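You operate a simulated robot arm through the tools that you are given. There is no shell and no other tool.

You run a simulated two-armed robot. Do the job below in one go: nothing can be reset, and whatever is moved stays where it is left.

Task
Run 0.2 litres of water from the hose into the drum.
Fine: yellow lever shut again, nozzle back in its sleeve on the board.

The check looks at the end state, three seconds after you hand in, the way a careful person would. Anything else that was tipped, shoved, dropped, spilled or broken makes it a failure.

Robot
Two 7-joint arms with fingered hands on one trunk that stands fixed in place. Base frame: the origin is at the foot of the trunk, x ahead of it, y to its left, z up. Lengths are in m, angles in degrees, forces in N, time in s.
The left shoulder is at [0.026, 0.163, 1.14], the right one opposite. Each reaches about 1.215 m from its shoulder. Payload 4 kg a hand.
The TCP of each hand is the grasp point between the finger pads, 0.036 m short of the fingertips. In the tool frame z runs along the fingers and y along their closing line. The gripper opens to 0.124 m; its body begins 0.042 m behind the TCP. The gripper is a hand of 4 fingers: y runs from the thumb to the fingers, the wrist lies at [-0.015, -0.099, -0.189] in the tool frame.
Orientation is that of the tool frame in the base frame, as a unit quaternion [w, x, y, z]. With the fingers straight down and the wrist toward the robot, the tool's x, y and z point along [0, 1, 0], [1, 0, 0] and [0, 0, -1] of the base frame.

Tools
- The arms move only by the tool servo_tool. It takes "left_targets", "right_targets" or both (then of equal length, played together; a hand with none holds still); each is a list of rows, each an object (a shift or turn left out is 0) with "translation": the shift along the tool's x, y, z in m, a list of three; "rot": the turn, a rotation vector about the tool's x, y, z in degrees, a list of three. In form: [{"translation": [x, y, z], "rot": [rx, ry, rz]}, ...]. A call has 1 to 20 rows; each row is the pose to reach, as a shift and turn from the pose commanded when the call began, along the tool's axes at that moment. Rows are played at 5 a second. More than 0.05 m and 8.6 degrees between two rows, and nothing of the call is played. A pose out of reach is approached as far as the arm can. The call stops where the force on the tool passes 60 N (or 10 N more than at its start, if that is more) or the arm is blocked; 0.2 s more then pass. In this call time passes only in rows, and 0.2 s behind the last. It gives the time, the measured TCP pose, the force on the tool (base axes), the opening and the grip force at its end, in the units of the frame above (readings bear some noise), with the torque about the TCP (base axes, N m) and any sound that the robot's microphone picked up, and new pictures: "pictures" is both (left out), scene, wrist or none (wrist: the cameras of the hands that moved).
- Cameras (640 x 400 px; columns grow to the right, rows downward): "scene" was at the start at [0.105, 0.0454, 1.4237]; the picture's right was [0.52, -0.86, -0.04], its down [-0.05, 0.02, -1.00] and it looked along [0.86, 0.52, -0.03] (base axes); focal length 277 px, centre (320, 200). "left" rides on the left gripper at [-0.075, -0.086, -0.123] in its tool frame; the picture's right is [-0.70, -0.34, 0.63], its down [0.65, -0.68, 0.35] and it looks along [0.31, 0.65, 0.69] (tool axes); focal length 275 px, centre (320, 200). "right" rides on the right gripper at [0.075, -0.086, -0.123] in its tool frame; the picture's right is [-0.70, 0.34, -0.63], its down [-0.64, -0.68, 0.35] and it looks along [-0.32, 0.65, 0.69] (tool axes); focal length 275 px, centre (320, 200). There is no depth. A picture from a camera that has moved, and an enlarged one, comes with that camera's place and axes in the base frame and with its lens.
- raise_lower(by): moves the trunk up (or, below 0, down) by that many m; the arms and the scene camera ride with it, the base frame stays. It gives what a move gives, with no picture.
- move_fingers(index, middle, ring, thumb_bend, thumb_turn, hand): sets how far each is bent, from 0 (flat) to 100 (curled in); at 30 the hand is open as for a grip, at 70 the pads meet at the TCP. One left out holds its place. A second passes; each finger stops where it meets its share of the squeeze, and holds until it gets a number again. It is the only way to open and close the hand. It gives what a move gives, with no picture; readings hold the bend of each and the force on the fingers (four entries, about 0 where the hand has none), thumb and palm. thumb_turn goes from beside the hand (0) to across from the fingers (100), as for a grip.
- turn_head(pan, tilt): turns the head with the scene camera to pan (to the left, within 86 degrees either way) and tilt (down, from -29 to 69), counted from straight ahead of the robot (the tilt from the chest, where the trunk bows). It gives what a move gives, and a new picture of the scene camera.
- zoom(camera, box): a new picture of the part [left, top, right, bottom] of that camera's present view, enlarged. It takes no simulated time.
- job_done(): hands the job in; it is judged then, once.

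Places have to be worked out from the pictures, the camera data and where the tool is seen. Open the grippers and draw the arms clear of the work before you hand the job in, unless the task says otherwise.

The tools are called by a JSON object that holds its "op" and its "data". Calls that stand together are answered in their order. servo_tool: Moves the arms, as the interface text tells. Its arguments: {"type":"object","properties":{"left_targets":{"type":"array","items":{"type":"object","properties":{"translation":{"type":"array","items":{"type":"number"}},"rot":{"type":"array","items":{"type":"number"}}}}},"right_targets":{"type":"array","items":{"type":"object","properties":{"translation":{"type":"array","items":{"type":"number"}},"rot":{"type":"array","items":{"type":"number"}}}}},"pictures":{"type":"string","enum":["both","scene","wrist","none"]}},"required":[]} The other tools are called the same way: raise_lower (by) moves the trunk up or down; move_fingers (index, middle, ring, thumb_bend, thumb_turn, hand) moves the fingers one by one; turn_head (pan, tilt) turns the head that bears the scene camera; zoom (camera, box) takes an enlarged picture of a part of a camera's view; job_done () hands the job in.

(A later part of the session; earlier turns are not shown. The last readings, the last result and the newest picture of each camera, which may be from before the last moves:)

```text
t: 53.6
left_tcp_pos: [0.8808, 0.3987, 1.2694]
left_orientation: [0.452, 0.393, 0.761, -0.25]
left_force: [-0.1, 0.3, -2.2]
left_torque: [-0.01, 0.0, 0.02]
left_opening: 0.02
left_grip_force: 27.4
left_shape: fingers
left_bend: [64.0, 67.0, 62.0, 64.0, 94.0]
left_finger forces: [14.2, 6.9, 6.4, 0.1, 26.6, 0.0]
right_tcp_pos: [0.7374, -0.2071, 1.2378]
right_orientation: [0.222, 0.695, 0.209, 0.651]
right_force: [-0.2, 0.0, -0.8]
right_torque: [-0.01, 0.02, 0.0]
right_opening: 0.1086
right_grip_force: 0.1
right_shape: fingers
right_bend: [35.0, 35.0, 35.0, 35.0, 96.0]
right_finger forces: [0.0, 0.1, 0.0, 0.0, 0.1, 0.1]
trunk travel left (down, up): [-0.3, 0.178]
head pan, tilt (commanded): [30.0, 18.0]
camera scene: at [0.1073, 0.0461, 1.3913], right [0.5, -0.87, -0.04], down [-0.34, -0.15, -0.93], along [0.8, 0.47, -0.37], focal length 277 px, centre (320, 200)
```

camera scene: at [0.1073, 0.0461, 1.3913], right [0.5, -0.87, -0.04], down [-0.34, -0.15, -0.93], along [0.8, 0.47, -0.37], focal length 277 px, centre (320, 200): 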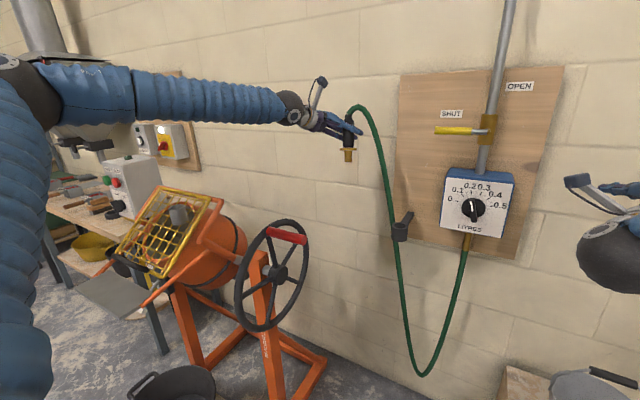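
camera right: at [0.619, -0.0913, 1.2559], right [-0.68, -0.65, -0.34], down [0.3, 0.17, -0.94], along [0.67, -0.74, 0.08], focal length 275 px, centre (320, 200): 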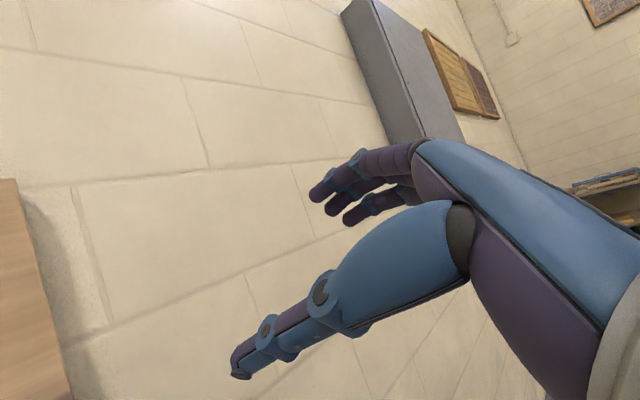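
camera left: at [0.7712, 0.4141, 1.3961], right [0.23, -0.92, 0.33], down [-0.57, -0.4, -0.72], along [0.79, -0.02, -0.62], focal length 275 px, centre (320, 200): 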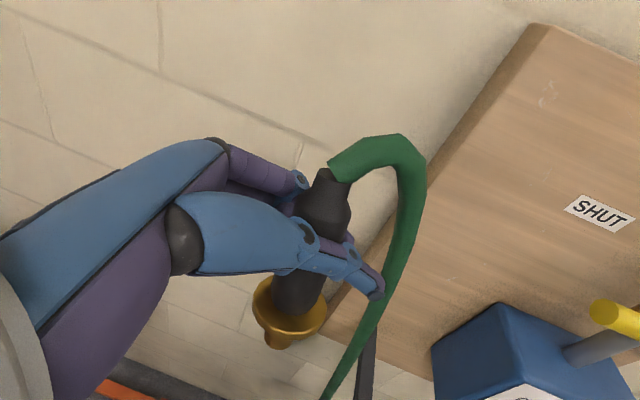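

The hose now passes close to the empty sleeve; I zoom in to see whether it is snagging there.

{"op": "zoom", "data": {"camera": "scene", "box": [350, 170, 450, 280]}}

{"op": "zoom", "data": {"camera": "left", "box": [240, 130, 460, 400]}}

{"op": "zoom", "data": {"camera": "scene", "box": [100, 170, 340, 340]}}

```text
3.64 times, centred on (400, 225) of scene
camera zoom: at [0.1073, 0.0461, 1.3913], right [0.5, -0.87, -0.04], down [-0.34, -0.15, -0.93], along [0.8, 0.47, -0.37], focal length 1008 px, centre (29, 109)
```

zoom: 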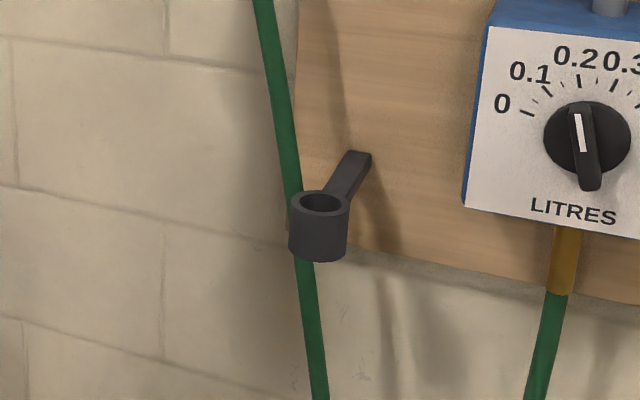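

```text
1.48 times, centred on (350, 265) of left
camera zoom: at [0.7714, 0.4138, 1.3959], right [0.23, -0.92, 0.33], down [-0.57, -0.4, -0.72], along [0.79, -0.02, -0.62], focal length 408 px, centre (276, 104)
```

zoom: 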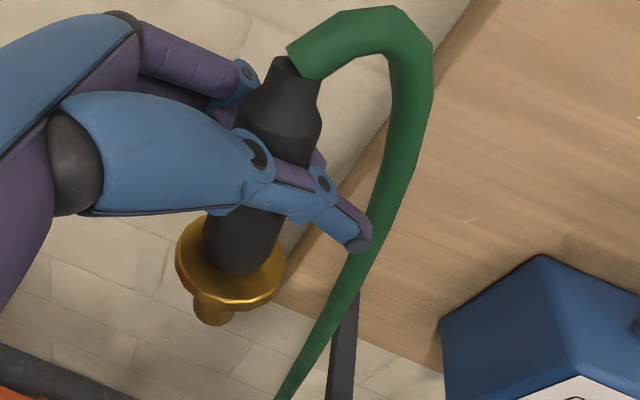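

```text
2.35 times, centred on (220, 255) of scene
camera zoom: at [0.1073, 0.0461, 1.3913], right [0.5, -0.87, -0.04], down [-0.34, -0.15, -0.93], along [0.8, 0.47, -0.37], focal length 652 px, centre (555, 71)
```

zoom: 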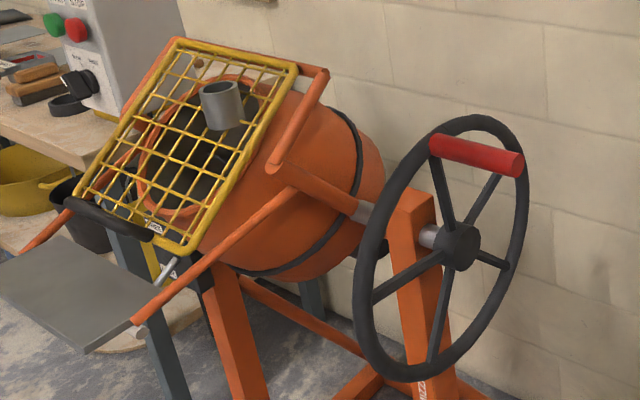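

The hose is free. I continue the arc to about (0.776, 0.704, 1.28), yawing the hand along so the nozzle stays upright.

{"op": "servo_tool", "data": {"left_targets": [{"translation": [0.0111, 0.0209, -0.0327], "rot": [-1.77, -0.05, -0.93]}, {"translation": [0.0227, 0.0401, -0.0665], "rot": [-3.54, -0.1, -1.87]}, {"translation": [0.0393, 0.0577, -0.0989], "rot": [-6.19, -0.18, -3.27]}, {"translation": [0.0559, 0.0755, -0.1312], "rot": [-8.85, -0.25, -4.67]}, {"translation": [0.0741, 0.0882, -0.1666], "rot": [-11.5, -0.33, -6.07]}, {"translation": [0.0947, 0.0944, -0.2059], "rot": [-14.15, -0.41, -7.47]}, {"translation": [0.1148, 0.0936, -0.2439], "rot": [-16.81, -0.48, -8.87]}, {"translation": [0.1344, 0.0859, -0.2807], "rot": [-19.46, -0.56, -10.27]}], "pictures": "both"}}

```text
t: 55.4
left_tcp_pos: [0.7726, 0.7073, 1.2801]
left_orientation: [0.493, 0.241, 0.821, -0.16]
left_force: [-0.2, -0.3, -2.3]
left_torque: [-0.01, 0.01, 0.02]
left_opening: 0.0198
left_grip_force: 26.6
left_shape: fingers
left_bend: [64.0, 67.0, 62.0, 64.0, 94.0]
left_finger forces: [14.3, 6.8, 6.3, 0.1, 26.4, 0.1]
right_tcp_pos: [0.7353, -0.2059, 1.239]
right_orientation: [0.223, 0.695, 0.209, 0.651]
right_force: [0.1, 0.4, 0.0]
right_torque: [0.01, 0.03, 0.01]
right_opening: 0.1082
right_grip_force: 0.1
right_shape: fingers
right_bend: [35.0, 35.0, 35.0, 35.0, 96.0]
right_finger forces: [0.0, 0.0, 0.0, 0.1, 0.0, 0.0]
trunk travel left (down, up): [-0.3, 0.178]
head pan, tilt (commanded): [30.0, 18.0]
camera scene: at [0.106, 0.0474, 1.3914], right [0.5, -0.87, -0.04], down [-0.34, -0.16, -0.93], along [0.8, 0.47, -0.37], focal length 277 px, centre (320, 200)
camera left: at [0.6671, 0.6788, 1.4065], right [0.56, -0.76, 0.33], down [-0.38, -0.59, -0.71], along [0.74, 0.27, -0.62], focal length 275 px, centre (320, 200)
```

scene: 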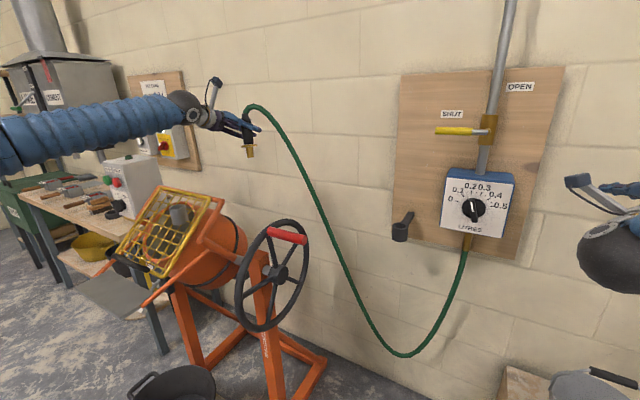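
left: 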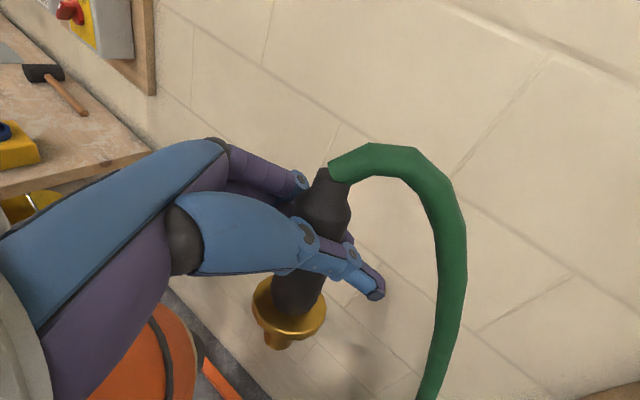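

The nozzle is past the wheel with the hose hanging freely behind it. I turn the head to the drum to pin down the tube more exactly.

{"op": "turn_head", "data": {"pan": 52, "tilt": 20}}

{"op": "zoom", "data": {"camera": "scene", "box": [290, 120, 450, 260]}}

```text
t: 56.3
left_tcp_pos: [0.7743, 0.7056, 1.2805]
left_orientation: [0.492, 0.24, 0.821, -0.159]
left_force: [0.4, 0.4, -2.0]
left_torque: [0.02, 0.01, -0.03]
left_opening: 0.0198
left_grip_force: 27.1
left_shape: fingers
left_bend: [64.0, 67.0, 62.0, 64.0, 94.0]
left_finger forces: [14.2, 7.0, 6.3, 0.0, 26.3, 0.0]
right_tcp_pos: [0.7368, -0.2062, 1.2382]
right_orientation: [0.222, 0.695, 0.209, 0.651]
right_force: [0.5, -0.5, -0.2]
right_torque: [-0.01, 0.02, 0.0]
right_opening: 0.1088
right_grip_force: 0.0
right_shape: fingers
right_bend: [35.0, 35.0, 35.0, 35.0, 96.0]
right_finger forces: [0.0, 0.0, 0.0, 0.1, 0.0, 0.0]
trunk travel left (down, up): [-0.3, 0.178]
head pan, tilt (commanded): [52.0, 20.0]
camera scene: at [0.0834, 0.073, 1.3899], right [0.79, -0.62, -0.06], down [-0.28, -0.27, -0.92], along [0.55, 0.74, -0.39], focal length 277 px, centre (320, 200)
```

scene: 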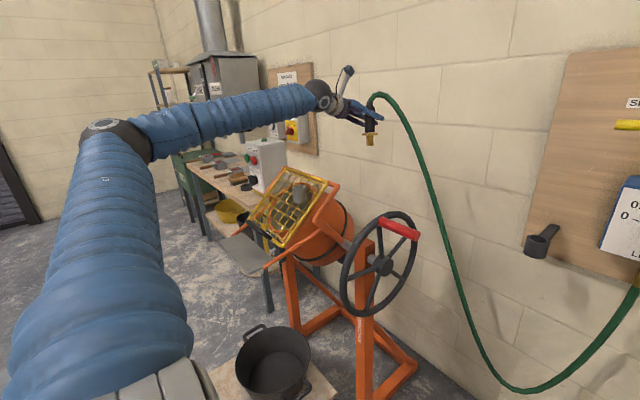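

```text
2.86 times, centred on (370, 190) of scene
camera zoom: at [0.0834, 0.073, 1.3899], right [0.79, -0.62, -0.06], down [-0.28, -0.27, -0.92], along [0.55, 0.74, -0.39], focal length 792 px, centre (177, 229)
```

zoom: 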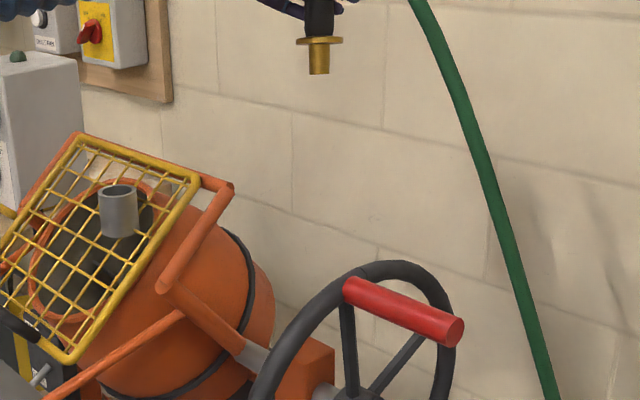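

The camera model matches the nozzle tip to within a pixel, and the tube rim comes out at about (0.557, 0.828, 1.069). I move the nozzle to hover a little short of it at z=1.26.

{"op": "servo_tool", "data": {"left_targets": [{"translation": [0.0226, -0.0009, -0.0344], "rot": [-2.12, -0.06, -1.11]}, {"translation": [0.0452, -0.0018, -0.0689], "rot": [-4.24, -0.12, -2.22]}, {"translation": [0.0678, -0.0026, -0.1033], "rot": [-6.36, -0.18, -3.34]}, {"translation": [0.0904, -0.0035, -0.1378], "rot": [-8.48, -0.24, -4.45]}, {"translation": [0.113, -0.0044, -0.1722], "rot": [-10.6, -0.3, -5.56]}], "pictures": "both"}}

{"op": "zoom", "data": {"camera": "scene", "box": [250, 110, 370, 230]}}

{"op": "zoom", "data": {"camera": "left", "box": [160, 200, 400, 400]}}

```text
t: 57.5
left_tcp_pos: [0.6036, 0.8137, 1.2574]
left_orientation: [0.506, 0.153, 0.842, -0.107]
left_force: [1.0, 0.3, -2.0]
left_torque: [-0.02, 0.0, 0.01]
left_opening: 0.0199
left_grip_force: 26.2
left_shape: fingers
left_bend: [64.0, 67.0, 62.0, 64.0, 94.0]
left_finger forces: [14.2, 6.0, 5.7, 0.1, 26.1, 0.0]
right_tcp_pos: [0.7381, -0.2078, 1.2391]
right_orientation: [0.222, 0.695, 0.209, 0.651]
right_force: [1.4, -0.3, 0.8]
right_torque: [-0.01, 0.02, 0.03]
right_opening: 0.1082
right_grip_force: 0.1
right_shape: fingers
right_bend: [35.0, 35.0, 35.0, 35.0, 96.0]
right_finger forces: [0.1, 0.0, 0.0, 0.0, 0.0, 0.0]
trunk travel left (down, up): [-0.3, 0.178]
head pan, tilt (commanded): [52.0, 20.0]
camera scene: at [0.0835, 0.0732, 1.3899], right [0.79, -0.62, -0.06], down [-0.28, -0.27, -0.92], along [0.55, 0.74, -0.39], focal length 277 px, centre (320, 200)
camera left: at [0.5042, 0.7647, 1.3841], right [0.7, -0.63, 0.33], down [-0.25, -0.65, -0.71], along [0.67, 0.42, -0.62], focal length 275 px, centre (320, 200)
```

scene: 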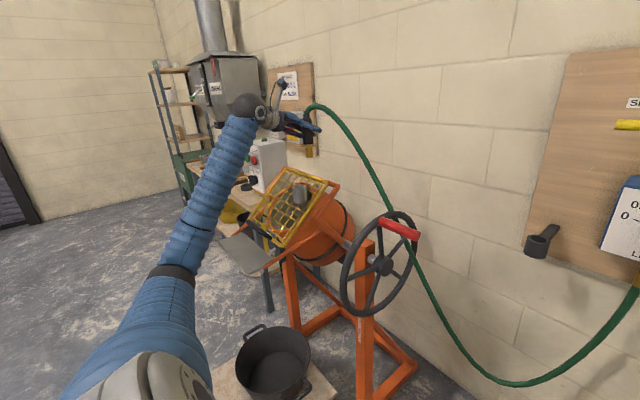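
left: 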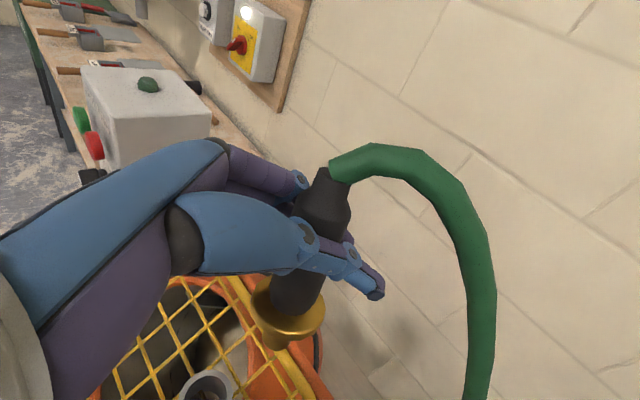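

```text
3.33 times, centred on (310, 170) of scene
camera zoom: at [0.0835, 0.0732, 1.3899], right [0.79, -0.62, -0.06], down [-0.28, -0.27, -0.92], along [0.55, 0.74, -0.39], focal length 924 px, centre (353, 300)
```

zoom: 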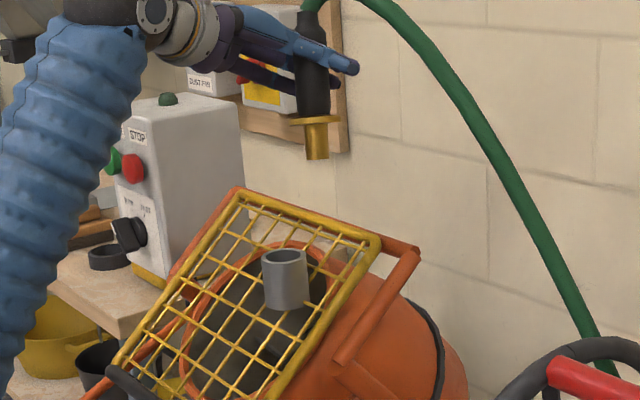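

```text
2.00 times, centred on (280, 300) of left
camera zoom: at [0.5042, 0.7647, 1.3841], right [0.7, -0.63, 0.33], down [-0.25, -0.65, -0.71], along [0.67, 0.42, -0.62], focal length 551 px, centre (400, 0)
```

zoom: 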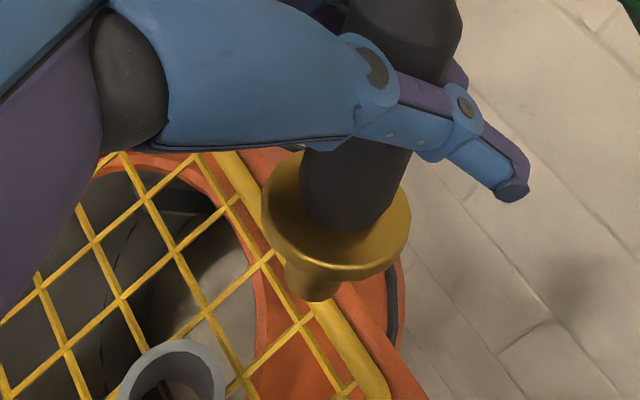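

Triangulating from both cameras: tube rim centre (0.555, 0.821, 1.070), nozzle tip (0.592, 0.801, 1.168), neck (0.614, 0.830, 1.301) — so the nozzle leans 15°, top away from me. I rotate the hand to make it upright and move closer above the tube.

{"op": "servo_tool", "data": {"left_targets": [{"translation": [0.0077, -0.0053, -0.0093], "rot": [-2.2, -1.33, 4.27]}, {"translation": [0.0154, -0.0107, -0.0187], "rot": [-4.4, -2.67, 8.53]}, {"translation": [0.0231, -0.016, -0.028], "rot": [-6.6, -4.0, 12.8]}], "pictures": "both"}}

{"op": "zoom", "data": {"camera": "scene", "box": [250, 90, 350, 210]}}

{"op": "zoom", "data": {"camera": "left", "box": [160, 140, 420, 400]}}

```text
t: 58.3
left_tcp_pos: [0.5609, 0.8144, 1.2503]
left_orientation: [0.552, 0.213, 0.806, -0.006]
left_force: [-0.2, -0.1, -2.2]
left_torque: [-0.06, 0.02, -0.01]
left_opening: 0.0195
left_grip_force: 26.2
left_shape: fingers
left_bend: [64.0, 67.0, 62.0, 64.0, 94.0]
left_finger forces: [14.2, 5.6, 5.5, 0.0, 26.4, 0.1]
right_tcp_pos: [0.7356, -0.2073, 1.2375]
right_orientation: [0.222, 0.696, 0.209, 0.65]
right_force: [-0.5, 0.6, -0.6]
right_torque: [-0.01, 0.01, -0.01]
right_opening: 0.1083
right_grip_force: 0.0
right_shape: fingers
right_bend: [35.0, 35.0, 35.0, 35.0, 96.0]
right_finger forces: [0.1, 0.1, 0.0, 0.0, 0.1, 0.0]
trunk travel left (down, up): [-0.3, 0.178]
head pan, tilt (commanded): [52.0, 20.0]
camera scene: at [0.0835, 0.0732, 1.3898], right [0.79, -0.62, -0.06], down [-0.28, -0.27, -0.92], along [0.55, 0.74, -0.39], focal length 277 px, centre (320, 200)
camera left: at [0.4458, 0.7406, 1.3477], right [0.65, -0.7, 0.3], down [-0.12, -0.49, -0.86], along [0.75, 0.53, -0.41], focal length 275 px, centre (320, 200)
```

scene: 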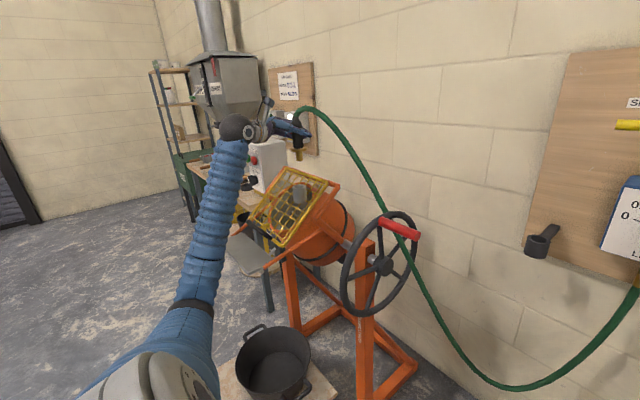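
left: 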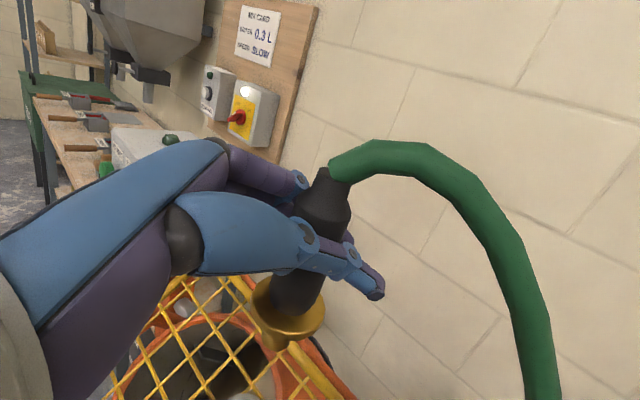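

```text
3.33 times, centred on (300, 150) of scene
camera zoom: at [0.0835, 0.0732, 1.3898], right [0.79, -0.62, -0.06], down [-0.28, -0.27, -0.92], along [0.55, 0.74, -0.39], focal length 924 px, centre (387, 367)
```

zoom: 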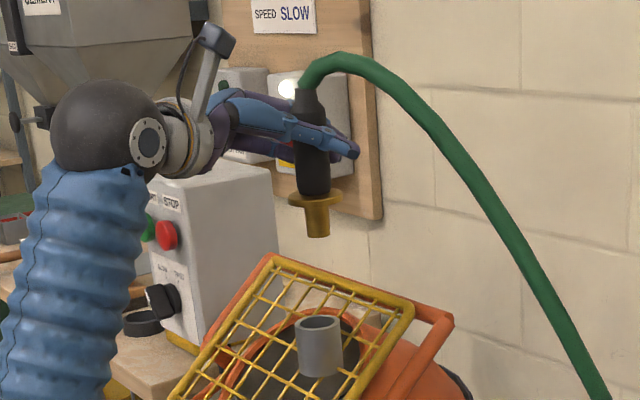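

```text
1.54 times, centred on (290, 270) of left
camera zoom: at [0.4458, 0.7406, 1.3477], right [0.65, -0.7, 0.3], down [-0.12, -0.49, -0.86], along [0.75, 0.53, -0.41], focal length 424 px, centre (366, 92)
```

zoom: 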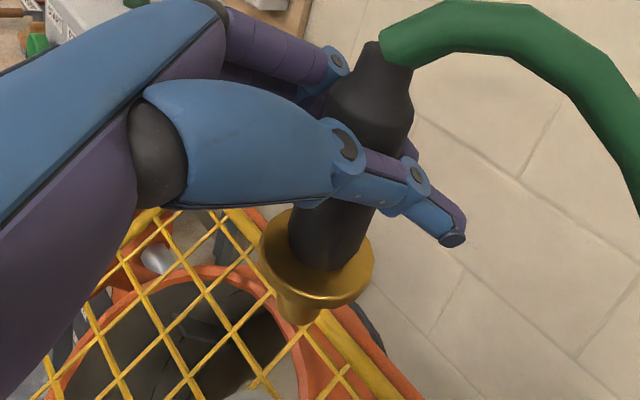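

After the correction the nozzle is within about 3° of upright; its tip is at (0.565, 0.819, 1.160), about 10 mm from the tube axis. I shift over, trim the tilt, and descend 6 cm to just above the rim.

{"op": "servo_tool", "data": {"left_targets": [{"translation": [0.0029, -0.0057, -0.0099], "rot": [-1.05, -0.3, 2.24]}, {"translation": [0.0207, -0.0102, -0.0021], "rot": [-1.05, -0.3, 2.24]}, {"translation": [0.0386, -0.0147, 0.0057], "rot": [-1.05, -0.3, 2.24]}, {"translation": [0.0564, -0.0192, 0.0135], "rot": [-1.05, -0.3, 2.24]}], "pictures": "both"}}

{"op": "zoom", "data": {"camera": "scene", "box": [260, 110, 350, 220]}}

{"op": "zoom", "data": {"camera": "left", "box": [160, 140, 420, 400]}}

```text
t: 59.3
left_tcp_pos: [0.5499, 0.8119, 1.1903]
left_orientation: [0.555, 0.224, 0.801, 0.012]
left_force: [-0.3, 0.0, -2.0]
left_torque: [0.0, 0.03, 0.01]
left_opening: 0.0196
left_grip_force: 25.0
left_shape: fingers
left_bend: [64.0, 68.0, 62.0, 64.0, 94.0]
left_finger forces: [14.4, 5.0, 4.9, 0.0, 25.9, 0.1]
right_tcp_pos: [0.7381, -0.2062, 1.2385]
right_orientation: [0.222, 0.696, 0.209, 0.65]
right_force: [-0.1, -0.1, -0.3]
right_torque: [-0.03, 0.0, 0.0]
right_opening: 0.1085
right_grip_force: 0.0
right_shape: fingers
right_bend: [35.0, 35.0, 35.0, 35.0, 96.0]
right_finger forces: [0.0, 0.1, 0.0, 0.0, 0.0, 0.0]
trunk travel left (down, up): [-0.3, 0.178]
head pan, tilt (commanded): [52.0, 20.0]
camera scene: at [0.0839, 0.0732, 1.3898], right [0.79, -0.62, -0.06], down [-0.28, -0.27, -0.92], along [0.55, 0.74, -0.39], focal length 277 px, centre (320, 200)
camera left: at [0.4337, 0.7352, 1.2824], right [0.65, -0.71, 0.28], down [-0.11, -0.45, -0.88], along [0.75, 0.54, -0.37], focal length 275 px, centre (320, 200)
```

scene: 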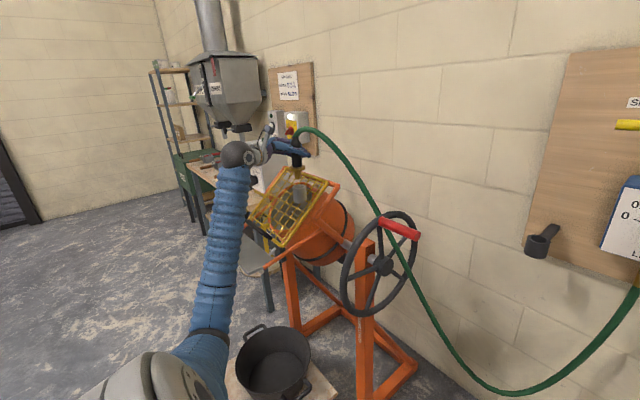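
left: 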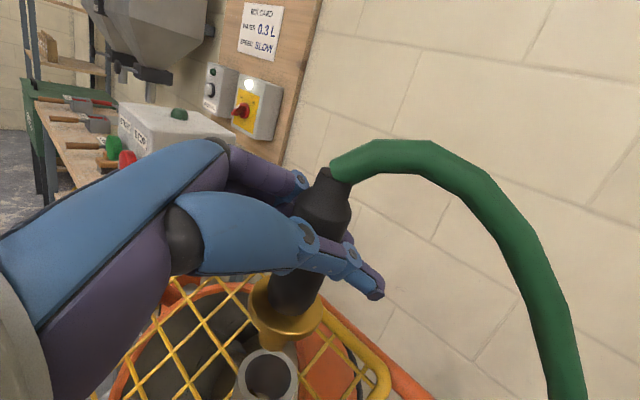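

```text
3.64 times, centred on (305, 165) of scene
camera zoom: at [0.0839, 0.0732, 1.3898], right [0.79, -0.62, -0.06], down [-0.28, -0.27, -0.92], along [0.55, 0.74, -0.39], focal length 1008 px, centre (374, 327)
```

zoom: 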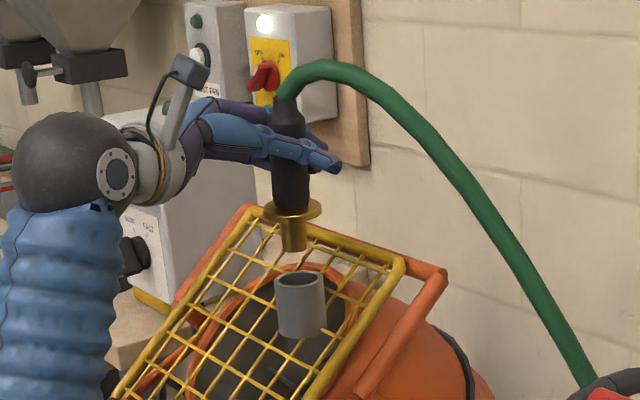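

```text
1.54 times, centred on (290, 270) of left
camera zoom: at [0.4337, 0.7352, 1.2824], right [0.65, -0.71, 0.28], down [-0.11, -0.45, -0.88], along [0.75, 0.54, -0.37], focal length 424 px, centre (366, 92)
```

zoom: 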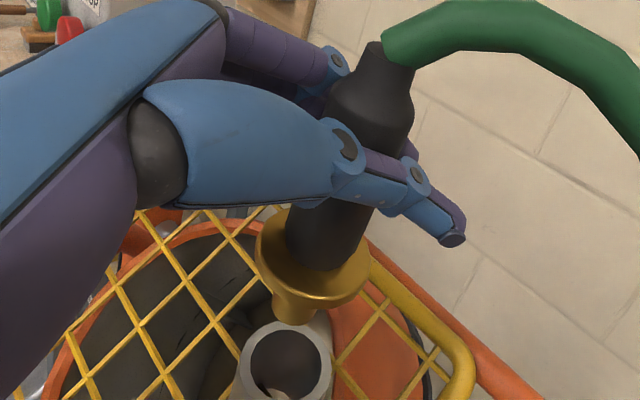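

Tip and rim now agree to about 4 mm (tip (0.555, 0.823, 1.097), rim (0.5565, 0.820, 1.068)), tilt under 2°. I trim sideways and lower the spout 58 mm into the tube, watching force.

{"op": "servo_tool", "data": {"left_targets": [{"translation": [0.016, -0.0081, 0.0097]}, {"translation": [0.0337, -0.0134, 0.0173]}, {"translation": [0.0496, -0.0182, 0.0242]}], "pictures": "both"}}

{"op": "zoom", "data": {"camera": "scene", "box": [260, 110, 350, 220]}}

{"op": "zoom", "data": {"camera": "left", "box": [160, 140, 420, 400]}}

```text
t: 60.2
left_tcp_pos: [0.5486, 0.8021, 1.1505]
left_orientation: [0.565, 0.227, 0.793, 0.021]
left_force: [4.9, -7.6, 39.7]
left_torque: [0.51, -0.56, -0.3]
left_opening: 0.0162
left_grip_force: 33.0
left_shape: fingers
left_bend: [63.0, 71.0, 62.0, 67.0, 93.0]
left_finger forces: [16.2, 4.9, 20.9, 0.1, 23.5, 0.0]
right_tcp_pos: [0.7373, -0.2093, 1.2376]
right_orientation: [0.221, 0.696, 0.208, 0.651]
right_force: [0.1, -0.5, -0.4]
right_torque: [-0.01, 0.02, -0.03]
right_opening: 0.1084
right_grip_force: 0.0
right_shape: fingers
right_bend: [35.0, 35.0, 35.0, 35.0, 96.0]
right_finger forces: [0.0, 0.0, 0.0, 0.0, 0.0, 0.0]
trunk travel left (down, up): [-0.3, 0.178]
head pan, tilt (commanded): [52.0, 20.0]
stopped in row 3 (left hand): the force on the tool passed its limit at 65 N (the readings are from after the stop); the commanded pose is now the measured one
camera scene: at [0.0831, 0.0707, 1.3902], right [0.79, -0.62, -0.06], down [-0.28, -0.27, -0.92], along [0.55, 0.74, -0.38], focal length 277 px, centre (320, 200)
camera left: at [0.4295, 0.7254, 1.2376], right [0.64, -0.71, 0.29], down [-0.08, -0.44, -0.89], along [0.76, 0.55, -0.34], focal length 275 px, centre (320, 200)
```

scene: 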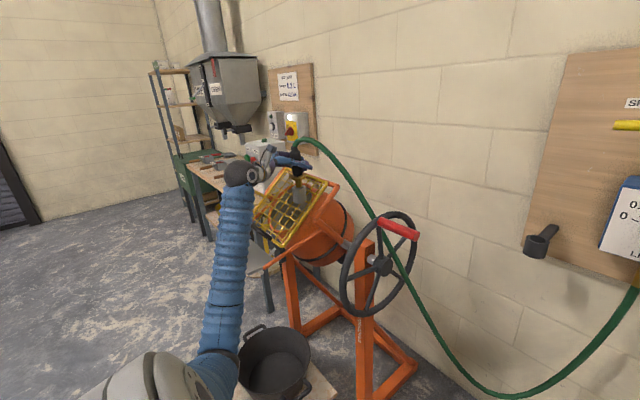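
left: 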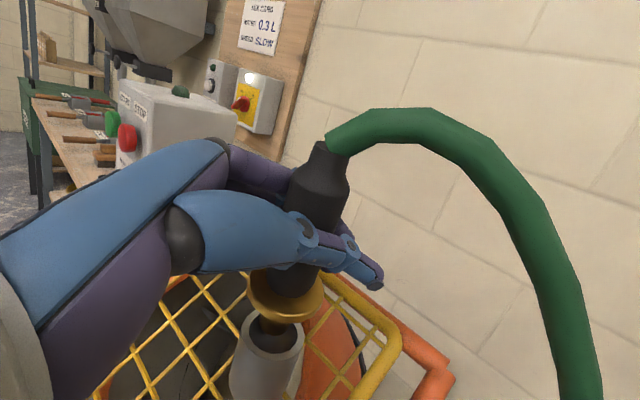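

```text
3.64 times, centred on (305, 165) of scene
camera zoom: at [0.0831, 0.0707, 1.3902], right [0.79, -0.62, -0.06], down [-0.28, -0.27, -0.92], along [0.55, 0.74, -0.38], focal length 1008 px, centre (374, 327)
```

zoom: 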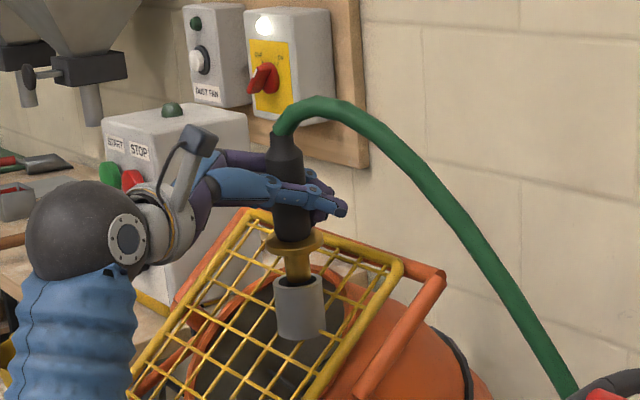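

```text
1.54 times, centred on (290, 270) of left
camera zoom: at [0.4295, 0.7254, 1.2376], right [0.64, -0.71, 0.29], down [-0.08, -0.44, -0.89], along [0.76, 0.55, -0.34], focal length 424 px, centre (366, 92)
```

zoom: 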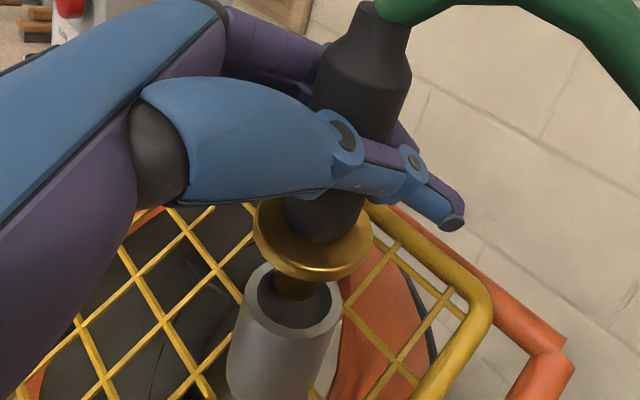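

The move stopped at 65 N and the nozzle slid up about 1 cm in the grip, so something resisted. I zoom in closely to see where the spout end actually is before doing anything else.

{"op": "zoom", "data": {"camera": "scene", "box": [280, 150, 320, 200]}}

{"op": "zoom", "data": {"camera": "left", "box": [210, 240, 350, 400]}}

{"op": "zoom", "data": {"camera": "scene", "box": [220, 120, 340, 220]}}

```text
8.00 times, centred on (300, 175) of scene
camera zoom: at [0.0831, 0.0707, 1.3902], right [0.79, -0.62, -0.06], down [-0.28, -0.27, -0.92], along [0.55, 0.74, -0.38], focal length 2217 px, centre (480, 400)
```

zoom: 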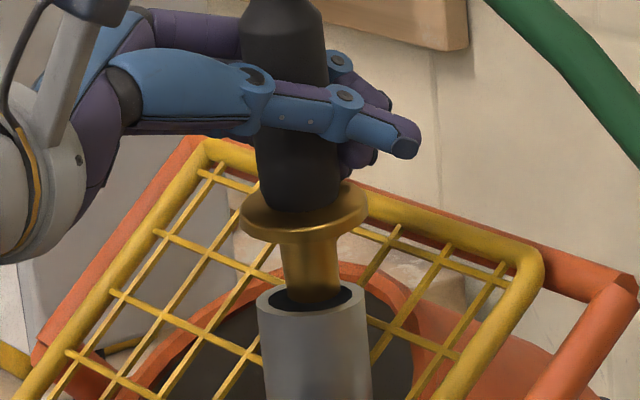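

```text
2.50 times, centred on (280, 320) of left
camera zoom: at [0.4295, 0.7254, 1.2376], right [0.64, -0.71, 0.29], down [-0.08, -0.44, -0.89], along [0.76, 0.55, -0.34], focal length 688 px, centre (420, -100)
```

zoom: 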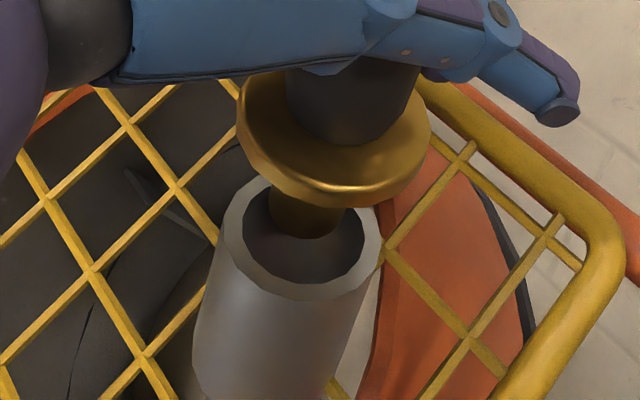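

```text
4.00 times, centred on (280, 170) of scene
camera zoom: at [0.0831, 0.0707, 1.3902], right [0.79, -0.62, -0.06], down [-0.28, -0.27, -0.92], along [0.55, 0.74, -0.38], focal length 1108 px, centre (480, 320)
```

zoom: 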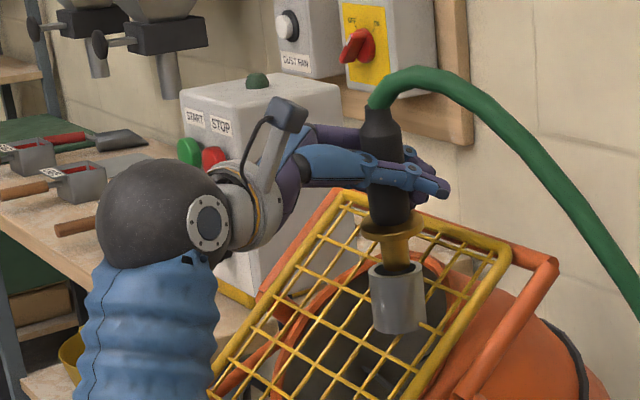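

The spout end is at rim level and pushed against the far side of the rim (reaction is towards −y and up), so I was a few mm too far back. I lift 12 mm, shift about 6 mm towards me, and look again.

{"op": "servo_tool", "data": {"left_targets": [{"translation": [-0.0106, 0.0035, -0.0043]}, {"translation": [-0.0107, -0.0011, -0.0078]}], "pictures": "none"}}

{"op": "zoom", "data": {"camera": "scene", "box": [280, 150, 320, 200]}}

{"op": "zoom", "data": {"camera": "left", "box": [210, 240, 350, 400]}}

```text
t: 60.8
left_tcp_pos: [0.546, 0.8039, 1.1535]
left_orientation: [0.56, 0.225, 0.797, 0.014]
left_force: [0.5, -0.8, -1.3]
left_torque: [-0.11, -0.06, -0.04]
left_opening: 0.0154
left_grip_force: 23.3
left_shape: fingers
left_bend: [63.0, 71.0, 63.0, 66.0, 95.0]
left_finger forces: [15.0, 3.6, 5.0, 0.0, 24.0, 0.0]
right_tcp_pos: [0.7366, -0.207, 1.2377]
right_orientation: [0.222, 0.695, 0.208, 0.651]
right_force: [-0.4, -0.4, -1.2]
right_torque: [-0.03, 0.03, 0.03]
right_opening: 0.1087
right_grip_force: 0.1
right_shape: fingers
right_bend: [35.0, 35.0, 35.0, 35.0, 96.0]
right_finger forces: [0.0, 0.0, 0.1, 0.0, 0.1, 0.0]
trunk travel left (down, up): [-0.3, 0.178]
head pan, tilt (commanded): [52.0, 20.0]
```

```text
8.00 times, centred on (300, 175) of scene
camera zoom: at [0.0832, 0.0723, 1.3896], right [0.79, -0.62, -0.06], down [-0.28, -0.27, -0.92], along [0.55, 0.74, -0.39], focal length 2217 px, centre (480, 400)
```

zoom: 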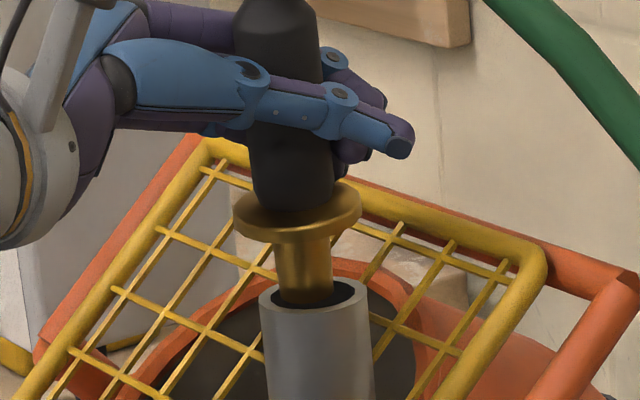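

```text
2.50 times, centred on (280, 320) of left
camera zoom: at [0.4272, 0.7258, 1.2425], right [0.65, -0.71, 0.29], down [-0.1, -0.45, -0.89], along [0.76, 0.55, -0.36], focal length 688 px, centre (420, -100)
```

zoom: 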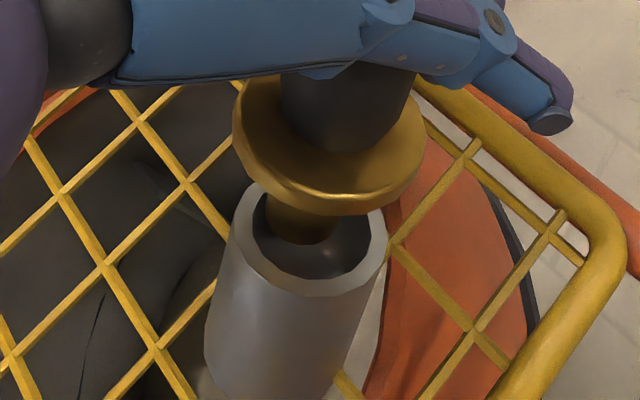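

Force is gone; now the spout sits about 4 mm too far left in the opening. I shift it right by 4 mm and descend 12 mm gently.

{"op": "servo_tool", "data": {"left_targets": [{"translation": [-0.0018, -0.0013, 0.0033]}, {"translation": [0.0035, -0.0029, 0.0055]}, {"translation": [0.0088, -0.0045, 0.0077]}], "pictures": "none"}}

{"op": "zoom", "data": {"camera": "scene", "box": [280, 150, 320, 200]}}

{"op": "zoom", "data": {"camera": "left", "box": [210, 240, 350, 400]}}

```text
t: 61.6
left_tcp_pos: [0.5483, 0.7961, 1.1503]
left_orientation: [0.563, 0.228, 0.794, 0.02]
left_force: [6.7, -5.7, 31.9]
left_torque: [0.64, -0.29, -0.16]
left_opening: 0.0156
left_grip_force: 24.2
left_shape: fingers
left_bend: [71.0, 71.0, 63.0, 66.0, 94.0]
left_finger forces: [14.9, 4.1, 8.9, 0.0, 21.1, 0.1]
right_tcp_pos: [0.7356, -0.2104, 1.239]
right_orientation: [0.221, 0.695, 0.208, 0.652]
right_force: [0.3, -0.1, 0.7]
right_torque: [0.0, 0.03, 0.0]
right_opening: 0.1084
right_grip_force: 0.1
right_shape: fingers
right_bend: [35.0, 35.0, 35.0, 35.0, 96.0]
right_finger forces: [0.1, 0.1, 0.0, 0.1, 0.0, 0.1]
trunk travel left (down, up): [-0.3, 0.178]
head pan, tilt (commanded): [52.0, 20.0]
```

```text
8.00 times, centred on (300, 175) of scene
camera zoom: at [0.0823, 0.0693, 1.3906], right [0.79, -0.62, -0.06], down [-0.28, -0.27, -0.92], along [0.55, 0.74, -0.38], focal length 2217 px, centre (480, 400)
```

zoom: 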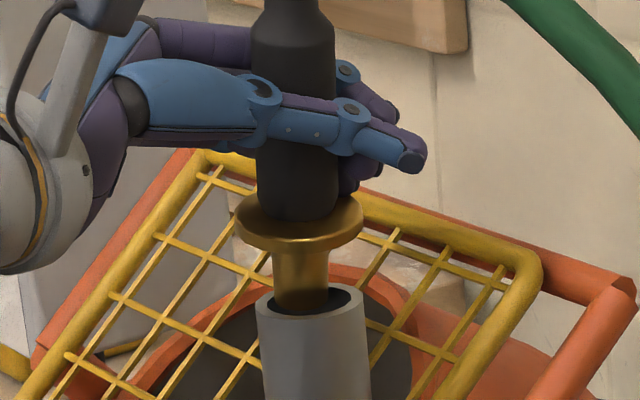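

```text
2.50 times, centred on (280, 320) of left
camera zoom: at [0.4287, 0.7188, 1.2367], right [0.64, -0.71, 0.29], down [-0.09, -0.44, -0.89], along [0.76, 0.55, -0.35], focal length 688 px, centre (420, -100)
```

zoom: 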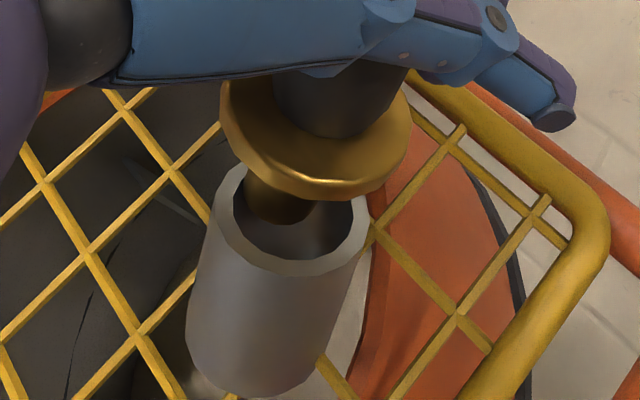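

The spout catches on the left edge of the rim: it is ~5 mm left and the nozzle leans about 3.5° that way. I lift 12 mm and rotate the hand 3.5° to bring the tip right.

{"op": "servo_tool", "data": {"left_targets": [{"translation": [-0.0106, 0.0035, -0.0044]}, {"translation": [-0.0106, 0.0035, -0.0044], "rot": [-0.5, -3.2, -1.34]}], "pictures": "none"}}

{"op": "zoom", "data": {"camera": "scene", "box": [280, 150, 320, 200]}}

{"op": "zoom", "data": {"camera": "left", "box": [210, 240, 350, 400]}}

```text
t: 62.2
left_tcp_pos: [0.5484, 0.8002, 1.1537]
left_orientation: [0.584, 0.213, 0.783, 0.006]
left_force: [0.3, 0.6, -1.7]
left_torque: [-0.03, 0.02, -0.03]
left_opening: 0.0153
left_grip_force: 22.4
left_shape: fingers
left_bend: [63.0, 72.0, 64.0, 66.0, 96.0]
left_finger forces: [14.4, 2.6, 4.4, 0.0, 21.8, 0.0]
right_tcp_pos: [0.737, -0.207, 1.2382]
right_orientation: [0.222, 0.695, 0.209, 0.65]
right_force: [0.4, 0.1, 0.1]
right_torque: [-0.01, 0.03, 0.0]
right_opening: 0.1082
right_grip_force: 0.1
right_shape: fingers
right_bend: [35.0, 35.0, 35.0, 35.0, 96.0]
right_finger forces: [0.0, 0.1, 0.0, 0.0, 0.0, 0.0]
trunk travel left (down, up): [-0.3, 0.178]
head pan, tilt (commanded): [52.0, 20.0]
```

```text
8.00 times, centred on (300, 175) of scene
camera zoom: at [0.0836, 0.0726, 1.3896], right [0.79, -0.62, -0.06], down [-0.28, -0.27, -0.92], along [0.55, 0.74, -0.39], focal length 2217 px, centre (480, 400)
```

zoom: 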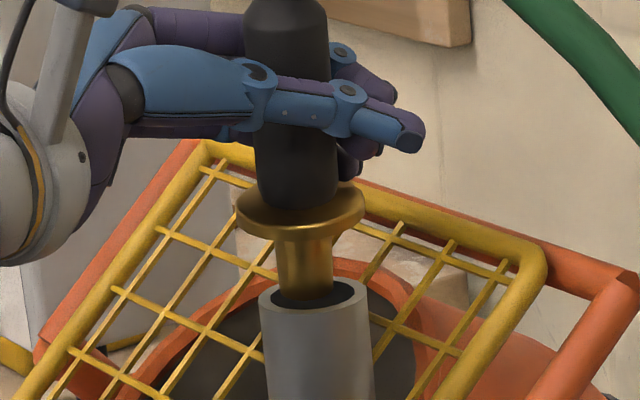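

```text
2.50 times, centred on (280, 320) of left
camera zoom: at [0.4262, 0.7261, 1.2399], right [0.63, -0.7, 0.35], down [-0.05, -0.48, -0.87], along [0.77, 0.53, -0.34], focal length 688 px, centre (420, -100)
```

zoom: 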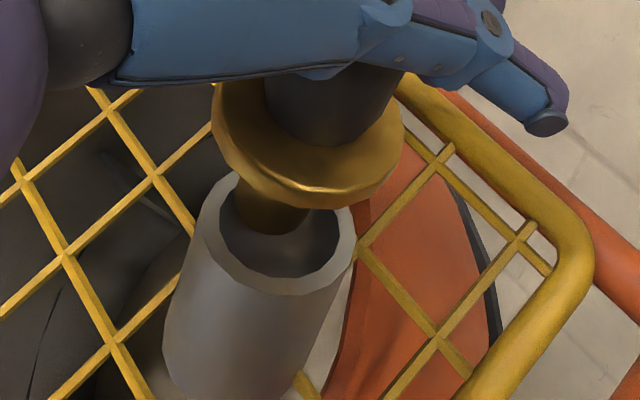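

Combining both views, the spout is still ~6 mm too far back and ~3 mm left, just at rim level. I shift it by (−1, −7) mm without descending and look again.

{"op": "servo_tool", "data": {"left_targets": [{"translation": [-0.0065, -0.0019, -0.0016]}, {"translation": [-0.0065, -0.0051, -0.0011]}], "pictures": "none"}}

{"op": "zoom", "data": {"camera": "scene", "box": [280, 150, 320, 200]}}

{"op": "zoom", "data": {"camera": "left", "box": [210, 240, 350, 400]}}

```text
t: 62.8
left_tcp_pos: [0.5479, 0.7947, 1.1593]
left_orientation: [0.583, 0.214, 0.784, 0.007]
left_force: [-1.7, -0.2, -1.9]
left_torque: [-0.07, -0.03, 0.0]
left_opening: 0.0156
left_grip_force: 21.9
left_shape: fingers
left_bend: [63.0, 72.0, 64.0, 66.0, 96.0]
left_finger forces: [14.5, 2.4, 4.4, 0.0, 21.8, 0.0]
right_tcp_pos: [0.7375, -0.2069, 1.2373]
right_orientation: [0.222, 0.695, 0.209, 0.651]
right_force: [-0.2, -0.3, -0.5]
right_torque: [0.0, 0.02, -0.03]
right_opening: 0.1084
right_grip_force: 0.1
right_shape: fingers
right_bend: [35.0, 35.0, 35.0, 35.0, 96.0]
right_finger forces: [0.0, 0.0, 0.0, 0.0, 0.0, 0.0]
trunk travel left (down, up): [-0.3, 0.178]
head pan, tilt (commanded): [52.0, 20.0]
```

```text
8.00 times, centred on (300, 175) of scene
camera zoom: at [0.0836, 0.0731, 1.3898], right [0.79, -0.62, -0.06], down [-0.28, -0.27, -0.92], along [0.55, 0.74, -0.39], focal length 2217 px, centre (480, 400)
```

zoom: 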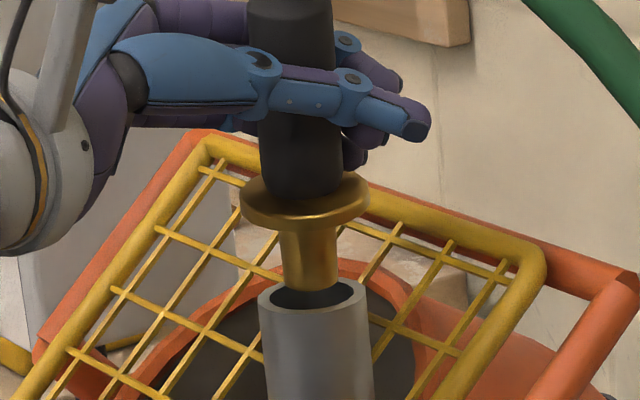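

```text
2.50 times, centred on (280, 320) of left
camera zoom: at [0.4251, 0.7201, 1.2455], right [0.63, -0.7, 0.35], down [-0.05, -0.48, -0.87], along [0.78, 0.53, -0.34], focal length 688 px, centre (420, -100)
```

zoom: 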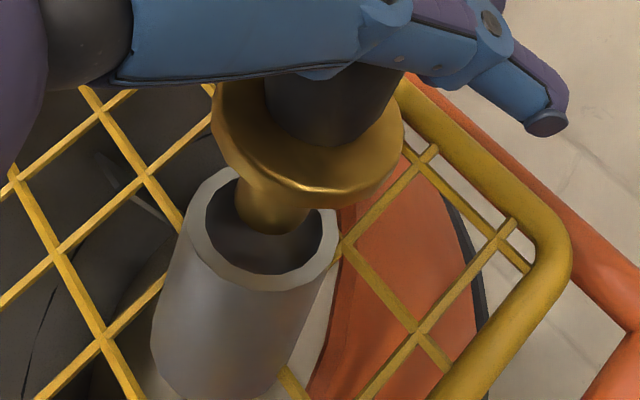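

Now aligned left-right; the tip is ~2.5 mm above the rim and about 6 mm too far back. I shift 6 mm nearer and view again.

{"op": "servo_tool", "data": {"left_targets": [{"translation": [-0.0008, -0.0055, -0.0022]}], "pictures": "none"}}

{"op": "zoom", "data": {"camera": "scene", "box": [285, 165, 315, 195]}}

{"op": "zoom", "data": {"camera": "left", "box": [210, 240, 350, 400]}}

```text
t: 63.2
left_tcp_pos: [0.5437, 0.7877, 1.1614]
left_orientation: [0.584, 0.214, 0.783, 0.006]
left_force: [0.6, -0.2, -0.7]
left_torque: [-0.01, -0.05, 0.01]
left_opening: 0.0153
left_grip_force: 21.7
left_shape: fingers
left_bend: [63.0, 72.0, 64.0, 66.0, 96.0]
left_finger forces: [14.4, 2.5, 4.4, 0.0, 21.8, 0.1]
right_tcp_pos: [0.7364, -0.2068, 1.2387]
right_orientation: [0.222, 0.695, 0.209, 0.651]
right_force: [-0.3, -0.2, -0.2]
right_torque: [0.02, -0.01, 0.0]
right_opening: 0.1081
right_grip_force: 0.0
right_shape: fingers
right_bend: [35.0, 35.0, 35.0, 35.0, 96.0]
right_finger forces: [0.1, 0.0, 0.0, 0.1, 0.1, 0.0]
trunk travel left (down, up): [-0.3, 0.178]
head pan, tilt (commanded): [52.0, 20.0]
```

```text
13.33 times, centred on (300, 180) of scene
camera zoom: at [0.0835, 0.0727, 1.3899], right [0.79, -0.62, -0.06], down [-0.28, -0.27, -0.92], along [0.55, 0.74, -0.39], focal length 3694 px, centre (587, 467)
```

zoom: 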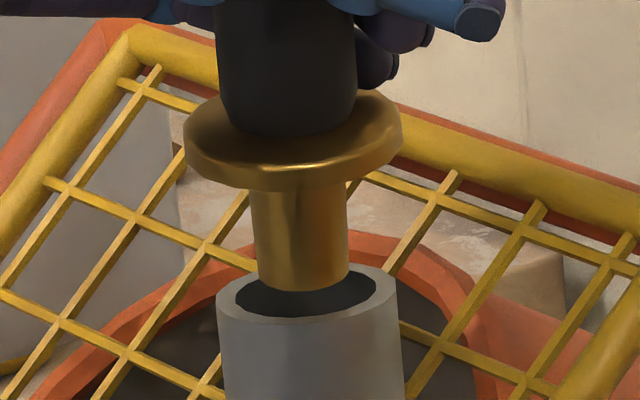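

```text
2.50 times, centred on (280, 320) of left
camera zoom: at [0.4211, 0.7145, 1.2465], right [0.63, -0.7, 0.35], down [-0.05, -0.48, -0.88], along [0.78, 0.53, -0.34], focal length 688 px, centre (420, -100)
```

zoom: 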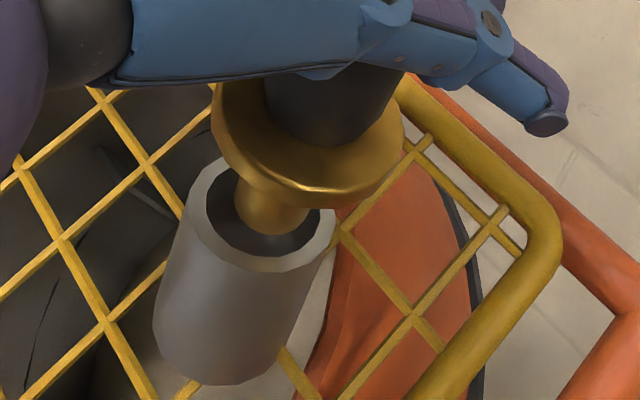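

Now the tip is ~5.6 mm above the rim and within ~3 mm of centre. I trim that and descend 12 mm gently.

{"op": "servo_tool", "data": {"left_targets": [{"translation": [0.0008, 0.0024, -0.0004]}, {"translation": [0.0044, 0.0014, 0.0009]}, {"translation": [0.008, 0.0004, 0.0022]}, {"translation": [0.0116, -0.0006, 0.0035]}], "pictures": "none"}}

{"op": "zoom", "data": {"camera": "scene", "box": [285, 165, 315, 195]}}

{"op": "zoom", "data": {"camera": "left", "box": [210, 240, 350, 400]}}

```text
t: 64.2
left_tcp_pos: [0.5435, 0.7915, 1.1473]
left_orientation: [0.584, 0.214, 0.783, 0.007]
left_force: [0.1, 0.6, -2.1]
left_torque: [-0.03, 0.02, 0.0]
left_opening: 0.0153
left_grip_force: 21.2
left_shape: fingers
left_bend: [63.0, 72.0, 64.0, 66.0, 96.0]
left_finger forces: [14.4, 2.4, 4.4, 0.1, 21.9, 0.0]
right_tcp_pos: [0.7379, -0.207, 1.2384]
right_orientation: [0.222, 0.695, 0.209, 0.651]
right_force: [-0.2, -0.5, 1.0]
right_torque: [0.02, -0.04, 0.01]
right_opening: 0.1084
right_grip_force: 0.0
right_shape: fingers
right_bend: [35.0, 35.0, 35.0, 35.0, 96.0]
right_finger forces: [0.1, 0.0, 0.0, 0.0, 0.0, 0.0]
trunk travel left (down, up): [-0.3, 0.178]
head pan, tilt (commanded): [52.0, 20.0]
```

```text
13.33 times, centred on (300, 180) of scene
camera zoom: at [0.0835, 0.0729, 1.3899], right [0.79, -0.62, -0.06], down [-0.28, -0.27, -0.92], along [0.55, 0.74, -0.39], focal length 3694 px, centre (587, 467)
```

zoom: 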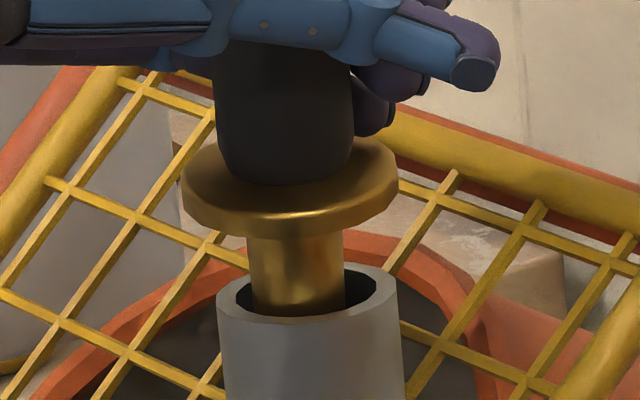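

```text
2.50 times, centred on (280, 320) of left
camera zoom: at [0.421, 0.7178, 1.2337], right [0.63, -0.7, 0.35], down [-0.05, -0.48, -0.88], along [0.78, 0.53, -0.34], focal length 688 px, centre (420, -100)
```

zoom: 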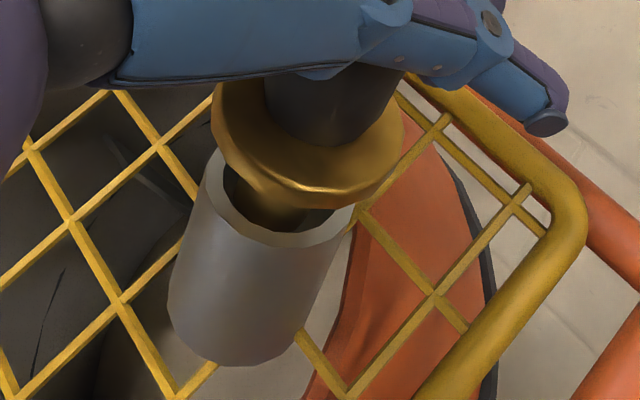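

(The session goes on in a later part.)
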